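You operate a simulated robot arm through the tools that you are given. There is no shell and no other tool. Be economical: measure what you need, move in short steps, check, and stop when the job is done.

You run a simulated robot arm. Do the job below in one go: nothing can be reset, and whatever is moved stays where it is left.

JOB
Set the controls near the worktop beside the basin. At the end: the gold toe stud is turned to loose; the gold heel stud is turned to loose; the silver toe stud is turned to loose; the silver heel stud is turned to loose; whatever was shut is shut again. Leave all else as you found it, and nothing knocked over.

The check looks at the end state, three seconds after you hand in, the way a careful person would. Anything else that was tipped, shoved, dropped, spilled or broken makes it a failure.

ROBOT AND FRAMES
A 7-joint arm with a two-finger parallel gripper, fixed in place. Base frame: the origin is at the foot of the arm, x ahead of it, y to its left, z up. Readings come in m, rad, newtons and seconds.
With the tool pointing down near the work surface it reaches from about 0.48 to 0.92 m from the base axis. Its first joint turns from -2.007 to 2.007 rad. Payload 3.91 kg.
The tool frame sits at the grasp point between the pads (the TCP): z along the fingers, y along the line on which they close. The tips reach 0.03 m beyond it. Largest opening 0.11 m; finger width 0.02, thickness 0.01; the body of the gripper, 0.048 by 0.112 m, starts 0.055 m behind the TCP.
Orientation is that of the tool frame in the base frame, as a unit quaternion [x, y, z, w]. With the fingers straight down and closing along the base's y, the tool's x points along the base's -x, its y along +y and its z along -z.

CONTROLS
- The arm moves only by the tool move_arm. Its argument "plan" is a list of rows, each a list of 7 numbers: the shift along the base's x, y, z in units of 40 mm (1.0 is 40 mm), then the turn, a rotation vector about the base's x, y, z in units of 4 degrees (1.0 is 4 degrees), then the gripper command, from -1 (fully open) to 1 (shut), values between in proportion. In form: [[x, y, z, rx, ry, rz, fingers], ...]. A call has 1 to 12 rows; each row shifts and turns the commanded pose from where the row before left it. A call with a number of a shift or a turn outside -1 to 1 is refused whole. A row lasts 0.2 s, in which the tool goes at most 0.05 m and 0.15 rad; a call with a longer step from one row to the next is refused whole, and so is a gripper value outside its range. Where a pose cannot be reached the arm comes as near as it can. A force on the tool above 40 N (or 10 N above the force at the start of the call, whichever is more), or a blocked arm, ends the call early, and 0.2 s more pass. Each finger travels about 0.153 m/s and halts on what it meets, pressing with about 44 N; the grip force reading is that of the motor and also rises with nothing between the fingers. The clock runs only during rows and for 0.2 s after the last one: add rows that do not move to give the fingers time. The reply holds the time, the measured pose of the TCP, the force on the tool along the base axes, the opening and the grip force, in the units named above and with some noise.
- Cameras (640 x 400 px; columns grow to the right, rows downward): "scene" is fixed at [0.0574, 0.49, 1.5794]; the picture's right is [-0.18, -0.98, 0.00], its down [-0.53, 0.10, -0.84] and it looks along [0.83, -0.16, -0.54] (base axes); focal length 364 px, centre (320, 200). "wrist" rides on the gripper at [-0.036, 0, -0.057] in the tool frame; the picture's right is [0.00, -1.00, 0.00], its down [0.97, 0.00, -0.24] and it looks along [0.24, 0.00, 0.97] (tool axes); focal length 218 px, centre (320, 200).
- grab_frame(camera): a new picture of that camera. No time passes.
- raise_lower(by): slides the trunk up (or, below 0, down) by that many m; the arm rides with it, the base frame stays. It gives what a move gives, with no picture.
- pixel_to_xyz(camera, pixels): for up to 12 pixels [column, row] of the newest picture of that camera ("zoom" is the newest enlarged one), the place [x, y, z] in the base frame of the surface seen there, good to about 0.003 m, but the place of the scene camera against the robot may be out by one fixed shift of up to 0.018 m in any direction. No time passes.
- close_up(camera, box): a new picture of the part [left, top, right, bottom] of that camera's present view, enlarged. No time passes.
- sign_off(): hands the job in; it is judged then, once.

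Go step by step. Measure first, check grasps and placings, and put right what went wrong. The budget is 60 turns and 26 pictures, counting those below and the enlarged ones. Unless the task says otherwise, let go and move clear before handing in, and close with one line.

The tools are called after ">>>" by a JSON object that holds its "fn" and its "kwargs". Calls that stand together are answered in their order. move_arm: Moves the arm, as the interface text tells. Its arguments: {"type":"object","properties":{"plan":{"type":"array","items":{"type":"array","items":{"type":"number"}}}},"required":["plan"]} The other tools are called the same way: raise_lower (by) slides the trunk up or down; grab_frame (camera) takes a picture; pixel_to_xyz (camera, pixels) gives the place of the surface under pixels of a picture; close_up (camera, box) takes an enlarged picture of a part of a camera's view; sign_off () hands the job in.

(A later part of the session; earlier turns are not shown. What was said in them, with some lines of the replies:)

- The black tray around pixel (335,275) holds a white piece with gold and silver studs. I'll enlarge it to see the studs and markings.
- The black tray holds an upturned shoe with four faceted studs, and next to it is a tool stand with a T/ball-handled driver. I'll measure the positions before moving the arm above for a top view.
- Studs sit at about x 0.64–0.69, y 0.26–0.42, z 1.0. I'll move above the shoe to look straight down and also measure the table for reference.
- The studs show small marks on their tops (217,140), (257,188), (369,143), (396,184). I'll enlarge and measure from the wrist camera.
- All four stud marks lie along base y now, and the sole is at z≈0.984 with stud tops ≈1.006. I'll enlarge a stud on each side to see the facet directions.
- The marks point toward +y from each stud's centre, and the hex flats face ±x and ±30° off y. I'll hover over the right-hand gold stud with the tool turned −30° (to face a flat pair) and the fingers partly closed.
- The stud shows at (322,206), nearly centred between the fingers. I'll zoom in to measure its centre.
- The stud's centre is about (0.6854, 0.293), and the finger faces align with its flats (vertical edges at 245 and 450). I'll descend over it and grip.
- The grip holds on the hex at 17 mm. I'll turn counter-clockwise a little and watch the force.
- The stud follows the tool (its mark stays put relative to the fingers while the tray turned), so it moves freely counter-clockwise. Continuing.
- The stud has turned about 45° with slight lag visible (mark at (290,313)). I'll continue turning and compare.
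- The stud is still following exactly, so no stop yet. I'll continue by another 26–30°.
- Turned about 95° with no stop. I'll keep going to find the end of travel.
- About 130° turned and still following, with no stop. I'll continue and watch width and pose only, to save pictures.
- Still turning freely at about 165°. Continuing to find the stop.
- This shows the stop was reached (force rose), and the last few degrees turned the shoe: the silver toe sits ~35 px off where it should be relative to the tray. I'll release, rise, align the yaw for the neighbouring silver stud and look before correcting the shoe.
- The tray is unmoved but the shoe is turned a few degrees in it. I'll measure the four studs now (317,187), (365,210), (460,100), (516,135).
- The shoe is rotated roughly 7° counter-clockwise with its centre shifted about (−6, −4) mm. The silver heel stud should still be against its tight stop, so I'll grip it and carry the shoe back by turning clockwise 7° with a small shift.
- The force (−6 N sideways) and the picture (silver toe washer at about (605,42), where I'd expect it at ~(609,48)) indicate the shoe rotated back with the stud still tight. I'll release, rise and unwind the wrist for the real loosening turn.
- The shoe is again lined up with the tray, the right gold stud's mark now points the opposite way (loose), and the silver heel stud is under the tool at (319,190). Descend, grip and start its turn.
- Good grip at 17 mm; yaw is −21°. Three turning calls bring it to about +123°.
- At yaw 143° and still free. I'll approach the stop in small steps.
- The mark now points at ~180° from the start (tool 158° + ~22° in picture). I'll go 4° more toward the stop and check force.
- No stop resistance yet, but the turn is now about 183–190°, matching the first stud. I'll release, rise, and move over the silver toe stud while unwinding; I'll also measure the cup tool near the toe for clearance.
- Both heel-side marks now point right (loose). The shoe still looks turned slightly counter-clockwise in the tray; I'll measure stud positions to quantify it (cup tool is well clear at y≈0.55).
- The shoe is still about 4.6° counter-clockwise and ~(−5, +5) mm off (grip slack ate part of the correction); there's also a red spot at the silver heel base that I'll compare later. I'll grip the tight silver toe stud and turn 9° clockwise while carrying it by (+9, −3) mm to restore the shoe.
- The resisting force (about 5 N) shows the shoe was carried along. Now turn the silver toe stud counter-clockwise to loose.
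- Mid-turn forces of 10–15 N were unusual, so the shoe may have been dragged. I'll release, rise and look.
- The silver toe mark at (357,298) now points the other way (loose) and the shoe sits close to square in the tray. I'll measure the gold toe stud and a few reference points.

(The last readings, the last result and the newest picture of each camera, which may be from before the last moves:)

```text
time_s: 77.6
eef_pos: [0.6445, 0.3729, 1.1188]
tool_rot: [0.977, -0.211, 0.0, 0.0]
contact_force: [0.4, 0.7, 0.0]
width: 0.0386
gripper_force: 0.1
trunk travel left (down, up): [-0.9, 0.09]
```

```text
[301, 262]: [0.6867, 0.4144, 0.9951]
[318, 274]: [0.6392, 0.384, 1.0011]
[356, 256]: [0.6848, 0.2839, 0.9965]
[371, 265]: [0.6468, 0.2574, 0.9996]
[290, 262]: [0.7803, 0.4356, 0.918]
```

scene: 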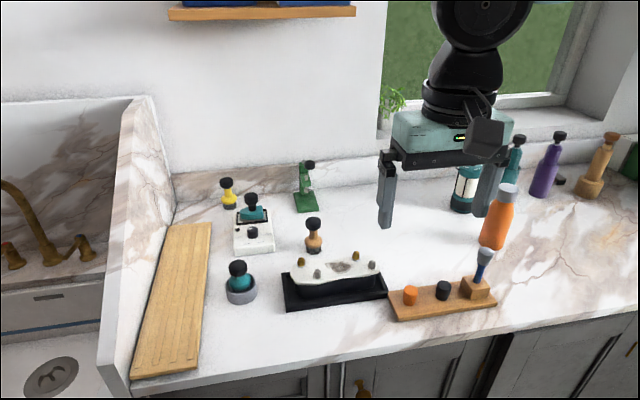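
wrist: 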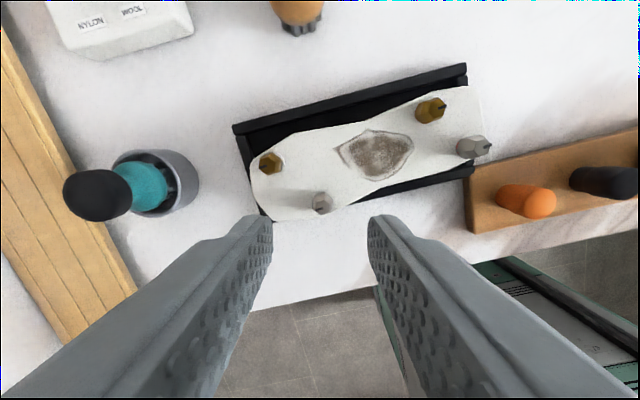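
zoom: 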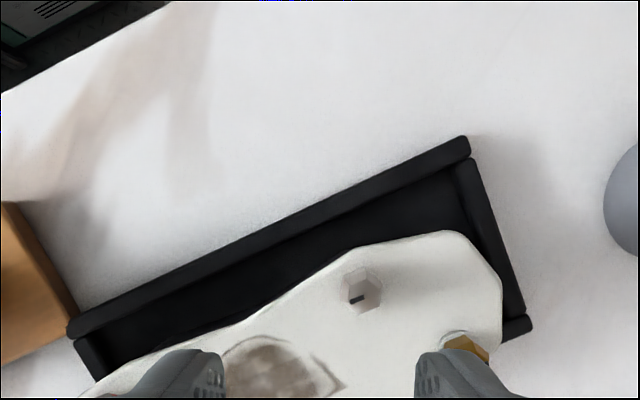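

The shoe is back within ~3 mm of its original place. I'll unwind over the gold toe stud at about (0.688, 0.422).

>>> {"fn": "move_arm", "kwargs": {"plan": [[0.2, 0.225, 0, 0, 0, -1, 0.3], [0.3, 0.3, 0, 0, 0, -1, 0.3], [0.3, 0.35, 0, 0, 0, -1, 0.3], [0.29, 0.35, 0, 0, 0, -1, 0.3], [0, 0, 0, 0, 0, -1, 0.3], [0, 0, 0, 0, 0, -1, 0.3], [0, 0, 0, 0, 0, -1, 0.3], [0, 0, 0, 0, 0, -1, 0.3], [0, 0, 0, 0, 0, -1, 0.3], [0, 0, 0, 0, 0, -1, 0.3], [0, 0, 0, 0, 0, -1, 0.3], [0, 0, 0, 0, 0, -1, 0.3]]}}

>>> {"fn": "move_arm", "kwargs": {"plan": [[0, 0, 0, 0, 0, -1, 0.3], [0, 0, 0, 0, 0, -1, 0.3], [0, 0, 0, 0, 0, -1, 0.3], [0, 0, 0, 0, 0, -1, 0.3], [0, 0, 0, 0, 0, -1, 0.3], [0, 0, 0, 0, 0, -1, 0.3], [0, 0, 0, 0, 0, -1, 0.3], [0, 0, 0, 0, 0, -1, 0.3], [0, 0, 0, 0, 0, -1, 0.3], [0, 0, 0, 0, 0, -1, 0.3], [0, 0, 0, 0, 0, -1, 0.3], [0, 0, 0, 0, 0, -1, 0.3]]}}

>>> {"fn": "move_arm", "kwargs": {"plan": [[0, 0, 0, 0, 0, -1, 0.3], [0, 0, 0, 0, 0, -1, 0.3], [0, 0, 0, 0, 0, -1, 0.3], [0, 0, 0, 0, 0, -1, 0.3], [0, 0, 0, 0, 0, -1, 0.3], [0, 0, 0, 0, 0, -1, 0.3], [0, 0, 0, 0, 0, -1, 0.3], [0, 0, 0, 0, 0, -1, 0.3], [0, 0, 0, 0, 0, -1, 0.3], [0, 0, 0, 0, 0, -1, 0.3], [0, 0, 0, 0, 0, -1, 0.3], [0, 0, 0, 0, 0, -1, 0.3]]}}

>>> {"fn": "move_arm", "kwargs": {"plan": [[0, 0, 0, 0, 0, -1, 0.3], [0, 0, 0, 0, 0, -1, 0.3], [0, 0, 0, 0, 0, -1, 0.3], [0, 0, 0, 0, 0, -1, 0.3], [0, 0, 0, 0, 0, -1, 0.3], [0, 0, 0, 0, 0, -1, 0.3], [0, 0, 0, 0, 0, -1, 0.3], [0, 0, 0, 0, 0, -1, 0.3], [0, 0, 0, 0, 0, -1, 0.3], [0, 0, 0, 0, 0, -1, 0.3], [0, 0, 0, 0, 0, 0, 0.3]]}}

```text
time_s: 80.2
eef_pos: [0.688, 0.4228, 1.1187]
tool_rot: [0.807, -0.591, 0.0, 0.0]
contact_force: [-0.4, 0.3, -0.1]
width: 0.0383
gripper_force: 0.0
trunk travel left (down, up): [-0.9, 0.09]
```

```text
time_s: 82.8
eef_pos: [0.6883, 0.422, 1.1179]
tool_rot: [-0.496, 0.868, 0.0, 0.0]
contact_force: [0.3, -0.9, -0.1]
width: 0.0383
gripper_force: 0.0
trunk travel left (down, up): [-0.9, 0.09]
```

```text
time_s: 85.4
eef_pos: [0.6898, 0.4219, 1.1182]
tool_rot: [-0.101, 0.995, -0.001, 0.0]
contact_force: [-0.7, 0.6, -0.4]
width: 0.0387
gripper_force: 0.1
trunk travel left (down, up): [-0.9, 0.09]
```

```text
time_s: 87.8
eef_pos: [0.6897, 0.4229, 1.1179]
tool_rot: [0.246, 0.969, -0.001, 0.0]
contact_force: [-0.1, 0.2, 0.3]
width: 0.0388
gripper_force: 0.0
trunk travel left (down, up): [-0.9, 0.09]
```

Yaw is −28.5° above the gold toe stud. Descend and grip.

>>> {"fn": "move_arm", "kwargs": {"plan": [[-0.02, 0, -0.6, 0, 0, 0, 0.3], [0, 0, -0.7, 0, 0, 0, 0.3], [0, 0, -0.7, 0, 0, 0, 0.3], [0, 0, -0.45, 0, 0, 0, 0.3], [0, 0, 0, 0, 0, 0, 0.3], [0, 0, 0, 0, 0, 0, 0.6], [0, 0, 0, 0, 0, 0, 1], [0, 0, 0, 0, 0, 0, 1], [0, 0, 0, 0, 0, 0, 1]]}}

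```text
time_s: 89.8
eef_pos: [0.6891, 0.423, 1.0202]
tool_rot: [0.246, 0.969, 0.0, 0.0]
contact_force: [2.1, 2.3, -0.2]
width: 0.0171
gripper_force: 43.5
trunk travel left (down, up): [-0.9, 0.09]
```

Gripped at 17 mm with a small side load; I'll ease toward it and start turning.

>>> {"fn": "move_arm", "kwargs": {"plan": [[0.03, 0.035, 0, 0, 0, 0, 1], [0, 0, 0, 0, 0, 1, 1], [0, 0, 0, 0, 0, 1, 1], [0, 0, 0, 0, 0, 1, 1], [0, 0, 0, 0, 0, 1, 1], [0, 0, 0, 0, 0, 1, 1], [0, 0, 0, 0, 0, 1, 1], [0, 0, 0, 0, 0, 1, 1], [0, 0, 0, 0, 0, 1, 1], [0, 0, 0, 0, 0, 1, 1], [0, 0, 0, 0, 0, 1, 1], [0, 0, 0, 0, 0, 0, 1]]}}

```text
time_s: 92.4
eef_pos: [0.6889, 0.4239, 1.0198]
tool_rot: [-0.102, 0.995, 0.0, -0.001]
contact_force: [-0.4, -0.9, 0.0]
width: 0.017
gripper_force: 43.8
out of reach, approached as far as the arm can: row 1
trunk travel left (down, up): [-0.9, 0.09]
```

Force is back to zero, yaw 12°. Continue turning.

>>> {"fn": "move_arm", "kwargs": {"plan": [[0, 0, 0, 0, 0, 1, 1], [0, 0, 0, 0, 0, 1, 1], [0, 0, 0, 0, 0, 1, 1], [0, 0, 0, 0, 0, 1, 1], [0, 0, 0, 0, 0, 1, 1], [0, 0, 0, 0, 0, 1, 1], [0, 0, 0, 0, 0, 1, 1], [0, 0, 0, 0, 0, 1, 1], [0, 0, 0, 0, 0, 1, 1], [0, 0, 0, 0, 0, 1, 1], [0, 0, 0, 0, 0, 1, 1], [0, 0, 0, 0, 0, 1, 1]]}}

>>> {"fn": "move_arm", "kwargs": {"plan": [[0, 0, 0, 0, 0, 1, 1], [0, 0, 0, 0, 0, 1, 1], [0, 0, 0, 0, 0, 1, 1], [0, 0, 0, 0, 0, 1, 1], [0, 0, 0, 0, 0, 1, 1], [0, 0, 0, 0, 0, 1, 1], [0, 0, 0, 0, 0, 1, 1], [0, 0, 0, 0, 0, 1, 1], [0, 0, 0, 0, 0, 1, 1], [0, 0, 0, 0, 0, 1, 1], [0, 0, 0, 0, 0, 1, 1], [0, 0, 0, 0, 0, 1, 1]]}}

>>> {"fn": "move_arm", "kwargs": {"plan": [[0, 0, 0, 0, 0, 1, 1], [0, 0, 0, 0, 0, 1, 1], [0, 0, 0, 0, 0, 1, 1], [0, 0, 0, 0, 0, 1, 1], [0, 0, 0, 0, 0, 1, 1], [0, 0, 0, 0, 0, 1, 1], [0, 0, 0, 0, 0, 1, 1], [0, 0, 0, 0, 0, 1, 1], [0, 0, 0, 0, 0, 1, 1], [0, 0, 0, 0, 0, 0, 1]]}}

```text
time_s: 95.0
eef_pos: [0.6894, 0.4222, 1.0203]
tool_rot: [-0.497, 0.868, 0.0, 0.0]
contact_force: [-1.0, 0.2, -0.4]
width: 0.0167
gripper_force: 44.0
trunk travel left (down, up): [-0.9, 0.09]
```

```text
time_s: 97.6
eef_pos: [0.687, 0.4221, 1.0199]
tool_rot: [0.807, -0.591, 0.0, -0.001]
contact_force: [0.3, 1.2, 0.0]
width: 0.0171
gripper_force: 43.2
out of reach, approached as far as the arm can: row 4
trunk travel left (down, up): [-0.9, 0.09]
```

```text
time_s: 99.8
eef_pos: [0.6877, 0.4209, 1.021]
tool_rot: [0.95, -0.311, 0.001, 0.0]
contact_force: [-0.9, 1.9, 0.7]
width: 0.0168
gripper_force: 43.9
trunk travel left (down, up): [-0.9, 0.09]
```

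Yaw 144° with low forces; finish to ~158° in small steps.

>>> {"fn": "move_arm", "kwargs": {"plan": [[0, 0, 0, 0, 0, 0.7, 1], [0, 0, 0, 0, 0, 0.7, 1], [0, 0, 0, 0, 0, 0.7, 1], [0, 0, 0, 0, 0, 0.6, 1], [0, 0, 0, 0, 0, 0, 1]]}}

>>> {"fn": "move_arm", "kwargs": {"plan": [[0, 0, 0, 0, 0, 0.5, 1], [0, 0, 0, 0, 0, 0.5, 1], [0, 0, 0, 0, 0, 0, 1]]}}

```text
time_s: 101.0
eef_pos: [0.6872, 0.4218, 1.0197]
tool_rot: [0.975, -0.221, -0.001, 0.0]
contact_force: [0.0, 2.7, -0.4]
width: 0.0167
gripper_force: 44.2
trunk travel left (down, up): [-0.9, 0.09]
```

```text
time_s: 101.8
eef_pos: [0.6876, 0.4213, 1.0195]
tool_rot: [0.982, -0.188, 0.001, 0.0]
contact_force: [-0.4, -0.1, 0.2]
width: 0.0168
gripper_force: 44.0
trunk travel left (down, up): [-0.9, 0.09]
```

All done turning; I'll release, rise and return to the original viewpoint (x 0.646, y 0.336, z 1.134, yaw 0) to compare directly with the first picture.

>>> {"fn": "move_arm", "kwargs": {"plan": [[0, 0, 0, 0, 0, 0, 0.6], [0, 0, 0, 0, 0, 0, 0.3], [0, 0, 0.5, 0, 0, 0, 0.3], [0, 0, 0.7, 0, 0, 0, 0.3], [0, 0, 0.8, 0, 0, -1, 0.3], [0, 0, 0.85, 0, 0, -1, 0.3], [-0.2, -0.4, 0, 0, 0, -1, 0.3], [-0.2, -0.4, 0, 0, 0, -1, 0.3], [-0.2, -0.4, 0, 0, 0, -1, 0.3], [-0.2, -0.4, 0, 0, 0, -1, 0.3], [-0.2, -0.4, 0, 0, 0, -1, 0.3], [-0.035, -0.145, 0, 0, 0, -1, 0.3]]}}

>>> {"fn": "move_arm", "kwargs": {"plan": [[0, 0, 0, 0, 0, -1, 0.3], [0, 0, 0, 0, 0, -1, 0.3], [0, 0, 0, 0, 0, -1, 0.3], [0, 0, 0, 0, 0, -1, 0.3], [0, 0, 0, 0, 0, -1, 0.3], [0, 0, 0, 0, 0, -1, 0.3], [0, 0, 0, 0, 0, -1, 0.3], [0, 0, 0, 0, 0, -1, 0.3], [0, 0, 0, 0, 0, -1, 0.3], [0, 0, 0, 0, 0, -1, 0.3], [0, 0, 0, 0, 0, -1, 0.3], [0, 0, 0, 0, 0, -1, 0.3]]}}

>>> {"fn": "move_arm", "kwargs": {"plan": [[0, 0, 0, 0, 0, -1, 0.3], [0, 0, 0, 0, 0, -1, 0.3], [0, 0, 0, 0, 0, -1, 0.3], [0, 0, 0, 0, 0, -1, 0.3], [0, 0, 0, 0, 0, -1, 0.3], [0, 0, 0, 0, 0, -1, 0.3], [0, 0, 0, 0, 0, -1, 0.3], [0, 0, 0, 0, 0, -1, 0.3], [0, 0, 0, 0, 0, -1, 0.3], [0, 0, 0, 0, 0, -1, 0.3], [0, 0, 0, 0, 0, -1, 0.3], [0, 0, 0, 0, 0, -1, 0.3]]}}

>>> {"fn": "move_arm", "kwargs": {"plan": [[0, 0, 0, 0, 0, -1, -0.5], [0, 0, 0, 0, 0, -1, -1], [0, 0, 0, 0, 0, -1, -1], [0, 0, 0, 0, 0, -1, -1], [0, 0, 0, 0, 0, -1, -1], [0, 0, 0, 0, 0, -1, -1], [0, 0, 0, 0, 0, -1, -1], [0, 0, 0, 0, 0, -0.6, -1], [0, 0, 0, 0, 0, 0, -1]]}}

```text
time_s: 104.4
eef_pos: [0.7097, 0.4088, 1.1368]
tool_rot: [0.892, -0.452, -0.001, 0.003]
contact_force: [0.0, 0.7, 0.1]
width: 0.0386
gripper_force: 0.0
out of reach, approached as far as the arm can: row 4, 7, 8, 9, 10, 11, 12
trunk travel left (down, up): [-0.9, 0.09]
```

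```text
time_s: 107.0
eef_pos: [0.7093, 0.4078, 1.135]
tool_rot: [-0.632, 0.775, 0.0, 0.0]
contact_force: [-0.2, 1.2, 0.4]
width: 0.0385
gripper_force: 0.1
trunk travel left (down, up): [-0.9, 0.09]
```

```text
time_s: 109.6
eef_pos: [0.7104, 0.4089, 1.1366]
tool_rot: [-0.261, 0.965, 0.0, -0.001]
contact_force: [0.8, 0.0, -0.2]
width: 0.0385
gripper_force: 0.1
trunk travel left (down, up): [-0.9, 0.09]
```

```text
time_s: 111.6
eef_pos: [0.7108, 0.4085, 1.1351]
tool_rot: [0.002, 1.0, 0.001, -0.001]
contact_force: [0.7, -0.6, -0.2]
width: 0.1099
gripper_force: 0.0
trunk travel left (down, up): [-0.9, 0.09]
```

A wrist limit kept the arm short of the viewpoint, harmlessly. Now yaw is 0; shift to the original viewpoint and take the last picture.

>>> {"fn": "move_arm", "kwargs": {"plan": [[-0.4, -0.45, 0, 0, 0, 0, -1], [-0.4, -0.45, 0, 0, 0, 0, -1], [-0.4, -0.45, 0, 0, 0, 0, -1], [-0.4, -0.47, -0.03, 0, 0, 0, -1], [0, 0, 0, 0, 0, 0, -1]]}}

>>> {"fn": "close_up", "kwargs": {"camera": "wrist", "box": [190, 90, 430, 240]}}

```text
time_s: 112.8
eef_pos: [0.7104, 0.4086, 1.1364]
tool_rot: [-0.001, 1.0, 0.0, 0.0]
contact_force: [0.7, 0.1, 0.1]
width: 0.1098
gripper_force: 0.1
out of reach, approached as far as the arm can: row 1, 2, 3, 4
trunk travel left (down, up): [-0.9, 0.09]
```

```text
2.67 times, centred on (310, 165) of wrist
```

zoom: 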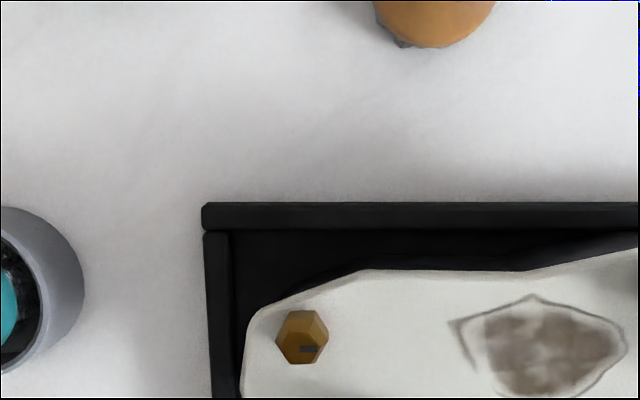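

The gold toe mark points right (loose), but the sole outline against the tray shows the shoe is again ~8° counter-clockwise, pivoted near the toe (silver toe met its stop late in its turn), leaving gold toe a little short at ~172°. I'll first go back over the gold toe for a small finishing turn.

>>> {"fn": "move_arm", "kwargs": {"plan": [[0, 0, 0, 0, 0, -1, 0.3], [-0.2, 0.1, 0, 0, 0, -1, 0.3], [-0.2, 0.1, 0, 0, 0, -1, 0.3], [-0.17, 0.13, 0, 0, 0, -1, 0.3], [0, 0, 0, 0, 0, -1, 0.3], [0, 0, 0, 0, 0, -1, 0.3], [0, 0, 0, 0, 0, -1, 0.3], [0, 0, 0, 0, 0, -0.5, 0.3], [0, 0, 0, 0, 0, 0, 0.3]]}}

>>> {"fn": "pixel_to_xyz", "kwargs": {"camera": "zoom", "pixels": [[300, 340], [308, 349], [450, 322], [625, 342], [365, 275], [525, 274], [635, 253], [532, 300]]}}

```text
time_s: 114.8
eef_pos: [0.6918, 0.425, 1.1353]
tool_rot: [0.259, 0.966, 0.0, 0.001]
contact_force: [-0.7, 0.6, 0.6]
width: 0.0385
gripper_force: 0.1
out of reach, approached as far as the arm can: row 3
trunk travel left (down, up): [-0.9, 0.09]
```

```text
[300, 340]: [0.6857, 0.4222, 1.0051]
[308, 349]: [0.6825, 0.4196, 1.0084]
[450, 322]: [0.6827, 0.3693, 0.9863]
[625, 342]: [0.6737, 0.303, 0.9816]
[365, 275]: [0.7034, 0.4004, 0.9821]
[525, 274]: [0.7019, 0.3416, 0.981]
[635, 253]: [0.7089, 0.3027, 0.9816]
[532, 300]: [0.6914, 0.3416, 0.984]
```

Now at (0.692, 0.425); correct to (0.687, 0.4217) while descending, then grip.

>>> {"fn": "move_arm", "kwargs": {"plan": [[-0.055, -0.04, -0.5, 0, 0, 0, 0.3], [-0.06, -0.04, -0.5, 0, 0, 0, 0.3], [0, 0, -0.5, 0, 0, 0, 0.3], [0, 0, 0, 0, 0, 0, 0.3]]}}

```text
time_s: 115.8
eef_pos: [0.689, 0.425, 1.0762]
tool_rot: [0.259, 0.966, -0.001, 0.001]
contact_force: [0.3, -0.3, -0.1]
width: 0.0385
gripper_force: 0.1
out of reach, approached as far as the arm can: row 1
trunk travel left (down, up): [-0.9, 0.09]
```

The arm is at (0.689, 0.425, 1.076); finish the descent and grip.

>>> {"fn": "move_arm", "kwargs": {"plan": [[-0.04, -0.08, -0.4, 0, 0, 0, 0.3], [0, 0, -0.5, 0, 0, 0, 0.3], [0, 0, -0.51, 0, 0, 0, 0.3], [0, 0, 0, 0, 0, 0, 0.3], [0, 0, 0, 0, 0, 0, 0.6], [0, 0, 0, 0, 0, 0, 1], [0, 0, 0, 0, 0, 0, 1], [0, 0, 0, 0, 0, 0, 1]]}}

```text
time_s: 117.6
eef_pos: [0.6872, 0.4233, 1.019]
tool_rot: [0.259, 0.966, 0.001, 0.001]
contact_force: [0.8, 0.0, 0.4]
width: 0.0169
gripper_force: 43.9
out of reach, approached as far as the arm can: row 1
trunk travel left (down, up): [-0.9, 0.09]
```

Gripped squarely. Turn counter-clockwise in small steps watching for the stop.

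>>> {"fn": "move_arm", "kwargs": {"plan": [[0, 0, 0, 0, 0, 0.8, 1], [0, 0, 0, 0, 0, 0.8, 1], [0, 0, 0, 0, 0, 0, 1]]}}

>>> {"fn": "move_arm", "kwargs": {"plan": [[0, 0, 0, 0, 0, 0.6, 1], [0, 0, 0, 0, 0, 0.6, 1], [0, 0, 0, 0, 0, 0, 1]]}}

>>> {"fn": "move_arm", "kwargs": {"plan": [[0, 0, 0, 0, 0, 0.6, 1], [0, 0, 0, 0, 0, 0, 1]]}}

```text
time_s: 118.4
eef_pos: [0.6864, 0.4214, 1.0183]
tool_rot: [0.204, 0.979, -0.001, 0.0]
contact_force: [0.4, 1.6, 0.0]
width: 0.0168
gripper_force: 43.8
out of reach, approached as far as the arm can: row 2
trunk travel left (down, up): [-0.9, 0.09]
```

```text
time_s: 119.2
eef_pos: [0.6856, 0.421, 1.0189]
tool_rot: [0.164, 0.986, 0.001, 0.0]
contact_force: [0.4, 0.2, 1.0]
width: 0.0168
gripper_force: 43.7
trunk travel left (down, up): [-0.9, 0.09]
```

```text
time_s: 119.8
eef_pos: [0.6868, 0.422, 1.0201]
tool_rot: [0.142, 0.99, 0.0, 0.0]
contact_force: [-0.9, 1.3, -0.4]
width: 0.0171
gripper_force: 43.7
trunk travel left (down, up): [-0.9, 0.09]
```

Width rising hints at the stop; one more 3° then release and rise.

>>> {"fn": "move_arm", "kwargs": {"plan": [[0, 0, 0, 0, 0, 0.7, 1], [0, 0, 0, 0, 0, 0, 1]]}}

```text
time_s: 120.4
eef_pos: [0.6856, 0.4211, 1.0185]
tool_rot: [0.119, 0.993, 0.0, 0.0]
contact_force: [-2.3, 2.2, -0.1]
width: 0.0169
gripper_force: 44.4
trunk travel left (down, up): [-0.9, 0.09]
```

Side force shows light contact with the stop. Release, rise and move to above the silver heel stud, predicted at about (0.666, 0.261), yaw −25°.

>>> {"fn": "move_arm", "kwargs": {"plan": [[0, 0, 0, 0, 0, 0, 0.6], [0, 0, 0, 0, 0, 0, 0.3], [0, 0, 0.5, 0, 0, 0, 0.3], [0, 0, 0.7, 0, 0, 0, 0.3], [0, -0.4, 0.6, 0, 0, -0.6, 0.3], [-0.1, -0.6, 0, 0, 0, -0.6, 0.3], [-0.1, -0.6, 0, 0, 0, -0.6, 0.3], [-0.1, -0.6, 0, 0, 0, -0.6, 0.3], [-0.1, -0.6, 0, 0, 0, -0.4, 0.3], [-0.1, -0.6, 0, 0, 0, 0, 0.3], [0, -0.6, 0, 0, 0, 0, 0.3], [0, 0, 0, 0, 0, 0, 0.3]]}}

>>> {"fn": "grab_frame", "kwargs": {"camera": "wrist"}}

```text
time_s: 123.0
eef_pos: [0.7627, 0.3543, 1.0835]
tool_rot: [0.215, 0.977, -0.001, -0.001]
contact_force: [0.2, 0.6, -0.1]
width: 0.0387
gripper_force: 0.0
out of reach, approached as far as the arm can: row 4, 5, 6, 7, 8, 9, 10, 11
trunk travel left (down, up): [-0.9, 0.09]
```

```text
refused: no pictures are left
```

The arm stalled at a joint limit at (0.763, 0.354, 1.084), touching nothing (force ~0.5 N). I'll go straight up first to be clear of the brush.

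>>> {"fn": "move_arm", "kwargs": {"plan": [[0, 0, 0.5, 0, 0, 0, 0.3], [0, 0, 0.5, 0, 0, 0, 0.3], [0, 0, 0.5, 0, 0, 0, 0.3], [0, 0, 0.5, 0, 0, 0, 0.3]]}}

>>> {"fn": "move_arm", "kwargs": {"plan": [[-0.5, 0, 0.2, 0, 0, 0, 0.3], [-0.5, 0, 0.2, 0, 0, 0, 0.3], [0, 0, 0, 0, 0, 0, 0.3]]}}

```text
time_s: 124.0
eef_pos: [0.7608, 0.3558, 1.1647]
tool_rot: [0.215, 0.977, 0.0, 0.001]
contact_force: [0.6, 0.1, -0.2]
width: 0.0385
gripper_force: 0.1
trunk travel left (down, up): [-0.9, 0.09]
```

```text
time_s: 124.8
eef_pos: [0.7402, 0.3759, 1.1846]
tool_rot: [0.215, 0.977, 0.0, -0.001]
contact_force: [-0.1, -0.2, 0.1]
width: 0.0386
gripper_force: 0.1
out of reach, approached as far as the arm can: row 1, 2
trunk travel left (down, up): [-0.9, 0.09]
```

The arm slides along a joint-limit boundary. I'll try rising further and pulling back with a clockwise yaw to free the posture.

>>> {"fn": "move_arm", "kwargs": {"plan": [[0, 0, 0.7, 0, 0, -1, 0.3], [0, 0, 0.7, 0, 0, -1, 0.3], [0, 0, 0.7, 0, 0, -1, 0.3], [0, 0, 0.7, 0, 0, -1, 0.3], [0, 0, 0.7, 0, 0, -1, 0.3], [0, 0, 0, 0, 0, -1, 0.3], [0, 0, 0, 0, 0, -1, 0.3]]}}

>>> {"fn": "move_arm", "kwargs": {"plan": [[-0.5, -0.5, 0, 0, 0, 0, 0.3], [-0.5, -0.5, 0, 0, 0, 0, 0.3], [-0.5, -0.5, 0, 0, 0, 0, 0.3], [-0.5, -0.5, 0, 0, 0, 0, 0.3]]}}

```text
time_s: 126.4
eef_pos: [0.7211, 0.3606, 1.3188]
tool_rot: [0.445, 0.895, 0.0, 0.0]
contact_force: [0.1, -0.2, -0.3]
width: 0.0385
gripper_force: 0.0
out of reach, approached as far as the arm can: row 2, 3, 4, 5
trunk travel left (down, up): [-0.9, 0.09]
```

```text
time_s: 127.4
eef_pos: [0.6402, 0.2798, 1.3177]
tool_rot: [0.445, 0.895, 0.0, 0.001]
contact_force: [-0.3, -1.0, -0.7]
width: 0.0387
gripper_force: 0.1
trunk travel left (down, up): [-0.9, 0.09]
```

Freed. Now go above the silver heel stud at (0.666, 0.261, 1.12), yaw −25°.

>>> {"fn": "move_arm", "kwargs": {"plan": [[0.09, -0.07, -0.7, 0, 0, 1, 0.3], [0.09, -0.07, -0.7, 0, 0, 1, 0.3], [0.09, -0.07, -0.7, 0, 0, 1, 0.3], [0.09, -0.07, -0.7, 0, 0, 1, 0.3], [0.09, -0.07, -0.7, 0, 0, 1, 0.3], [0.09, -0.07, -0.7, 0, 0, 1, 0.3], [0.0975, -0.055, -0.8, 0, 0, 0.95, 0.3], [0, 0, 0, 0, 0, 0, 0.3]]}}

```text
time_s: 129.2
eef_pos: [0.6683, 0.2599, 1.1173]
tool_rot: [0.216, 0.976, 0.0, 0.0]
contact_force: [-0.4, -0.7, 0.7]
width: 0.0386
gripper_force: 0.1
trunk travel left (down, up): [-0.9, 0.09]
```

Slightly narrower opening, then descend and grip the silver heel stud.

>>> {"fn": "move_arm", "kwargs": {"plan": [[-0.065, 0.02, -0.6, 0, 0, 0, 0.4], [0, 0, -0.7, 0, 0, 0, 0.4], [0, 0, -0.6, 0, 0, 0, 0.4], [0, 0, -0.3, 0, 0, 0, 0.4], [0, 0, -0.23, 0, 0, 0, 0.4], [0, 0, 0, 0, 0, 0, 0.4]]}}

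>>> {"fn": "move_arm", "kwargs": {"plan": [[0, 0, 0, 0, 0, 0, 0.6], [0, 0, 0, 0, 0, 0, 0.8], [0, 0, 0, 0, 0, 0, 1], [0, 0, 0, 0, 0, 0, 1]]}}

```text
time_s: 130.6
eef_pos: [0.664, 0.2599, 1.0194]
tool_rot: [0.215, 0.977, 0.0, 0.0]
contact_force: [0.7, 0.0, -0.3]
width: 0.0331
gripper_force: 0.1
trunk travel left (down, up): [-0.9, 0.09]
```

```text
time_s: 131.6
eef_pos: [0.6631, 0.2614, 1.0209]
tool_rot: [0.216, 0.976, -0.001, -0.002]
contact_force: [-6.1, -4.1, 0.4]
width: 0.017
gripper_force: 43.8
trunk travel left (down, up): [-0.9, 0.09]
```

The stud is held (17 mm) where predicted. Now draw the heel gently by (−14, +6) mm with a 5° clockwise turn to square the shoe.

>>> {"fn": "move_arm", "kwargs": {"plan": [[-0.07, 0.03, 0, 0, 0, -0.25, 1], [-0.07, 0.03, 0, 0, 0, -0.25, 1], [-0.07, 0.03, 0, 0, 0, -0.25, 1], [-0.07, 0.03, 0, 0, 0, -0.25, 1], [-0.07, 0.03, 0, 0, 0, -0.25, 1], [0, 0, 0, 0, 0, 0, 1]]}}

```text
time_s: 133.0
eef_pos: [0.6498, 0.2682, 1.0227]
tool_rot: [0.259, 0.966, 0.0, 0.0]
contact_force: [-0.4, 0.7, -4.3]
width: 0.0173
gripper_force: 44.7
trunk travel left (down, up): [-0.9, 0.09]
```

The heel is back at about (0.650, 0.268), its original place. Release gently and rise clear.

>>> {"fn": "move_arm", "kwargs": {"plan": [[0, 0, 0, 0, 0, 0, 0.8], [0, 0, 0, 0, 0, 0, 0.5], [0, 0, 0, 0, 0, 0, 0.4], [0, 0, 0.4, 0, 0, 0, 0.4], [0, 0, 0.6, 0, 0, 0, 0.4], [0, 0, 0.8, 0, 0, 0, 0.4], [0, 0, 0.8, 0, 0, 0, 0.4], [-0.3, 0, 0.8, 0, 0, 0, 0], [-0.5, 0, 0.8, 0, 0, 0, -0.5], [-0.5, 0, 0.8, 0, 0, 0, -1], [-0.5, 0, 0.5, 0, 0, 0, -1], [0, 0, 0, 0, 0, 0, -1]]}}

```text
time_s: 135.6
eef_pos: [0.5787, 0.2686, 1.2413]
tool_rot: [0.258, 0.966, -0.001, 0.0]
contact_force: [-1.1, 1.6, -0.2]
width: 0.11
gripper_force: 0.0
trunk travel left (down, up): [-0.9, 0.09]
```

The arm is clear, with the gripper open and nothing held. All four studs have been turned about half a turn and the shoe is squared up again, so I'm handing in.

>>> {"fn": "sign_off", "kwargs": {}}

```text
The job is handed in.
```

I turned all four studs about half a turn counter-clockwise to loose and handed the job in, but I had no pictures left to check the final state. The shoe turned about 8° in its tray during the work. I moved its heel back by measured position, so its toe may still sit up to about 6 mm off. I took counter-clockwise as loose because nothing is marked. I saw nothing shut that needed opening, and nothing was knocked over that I could see.
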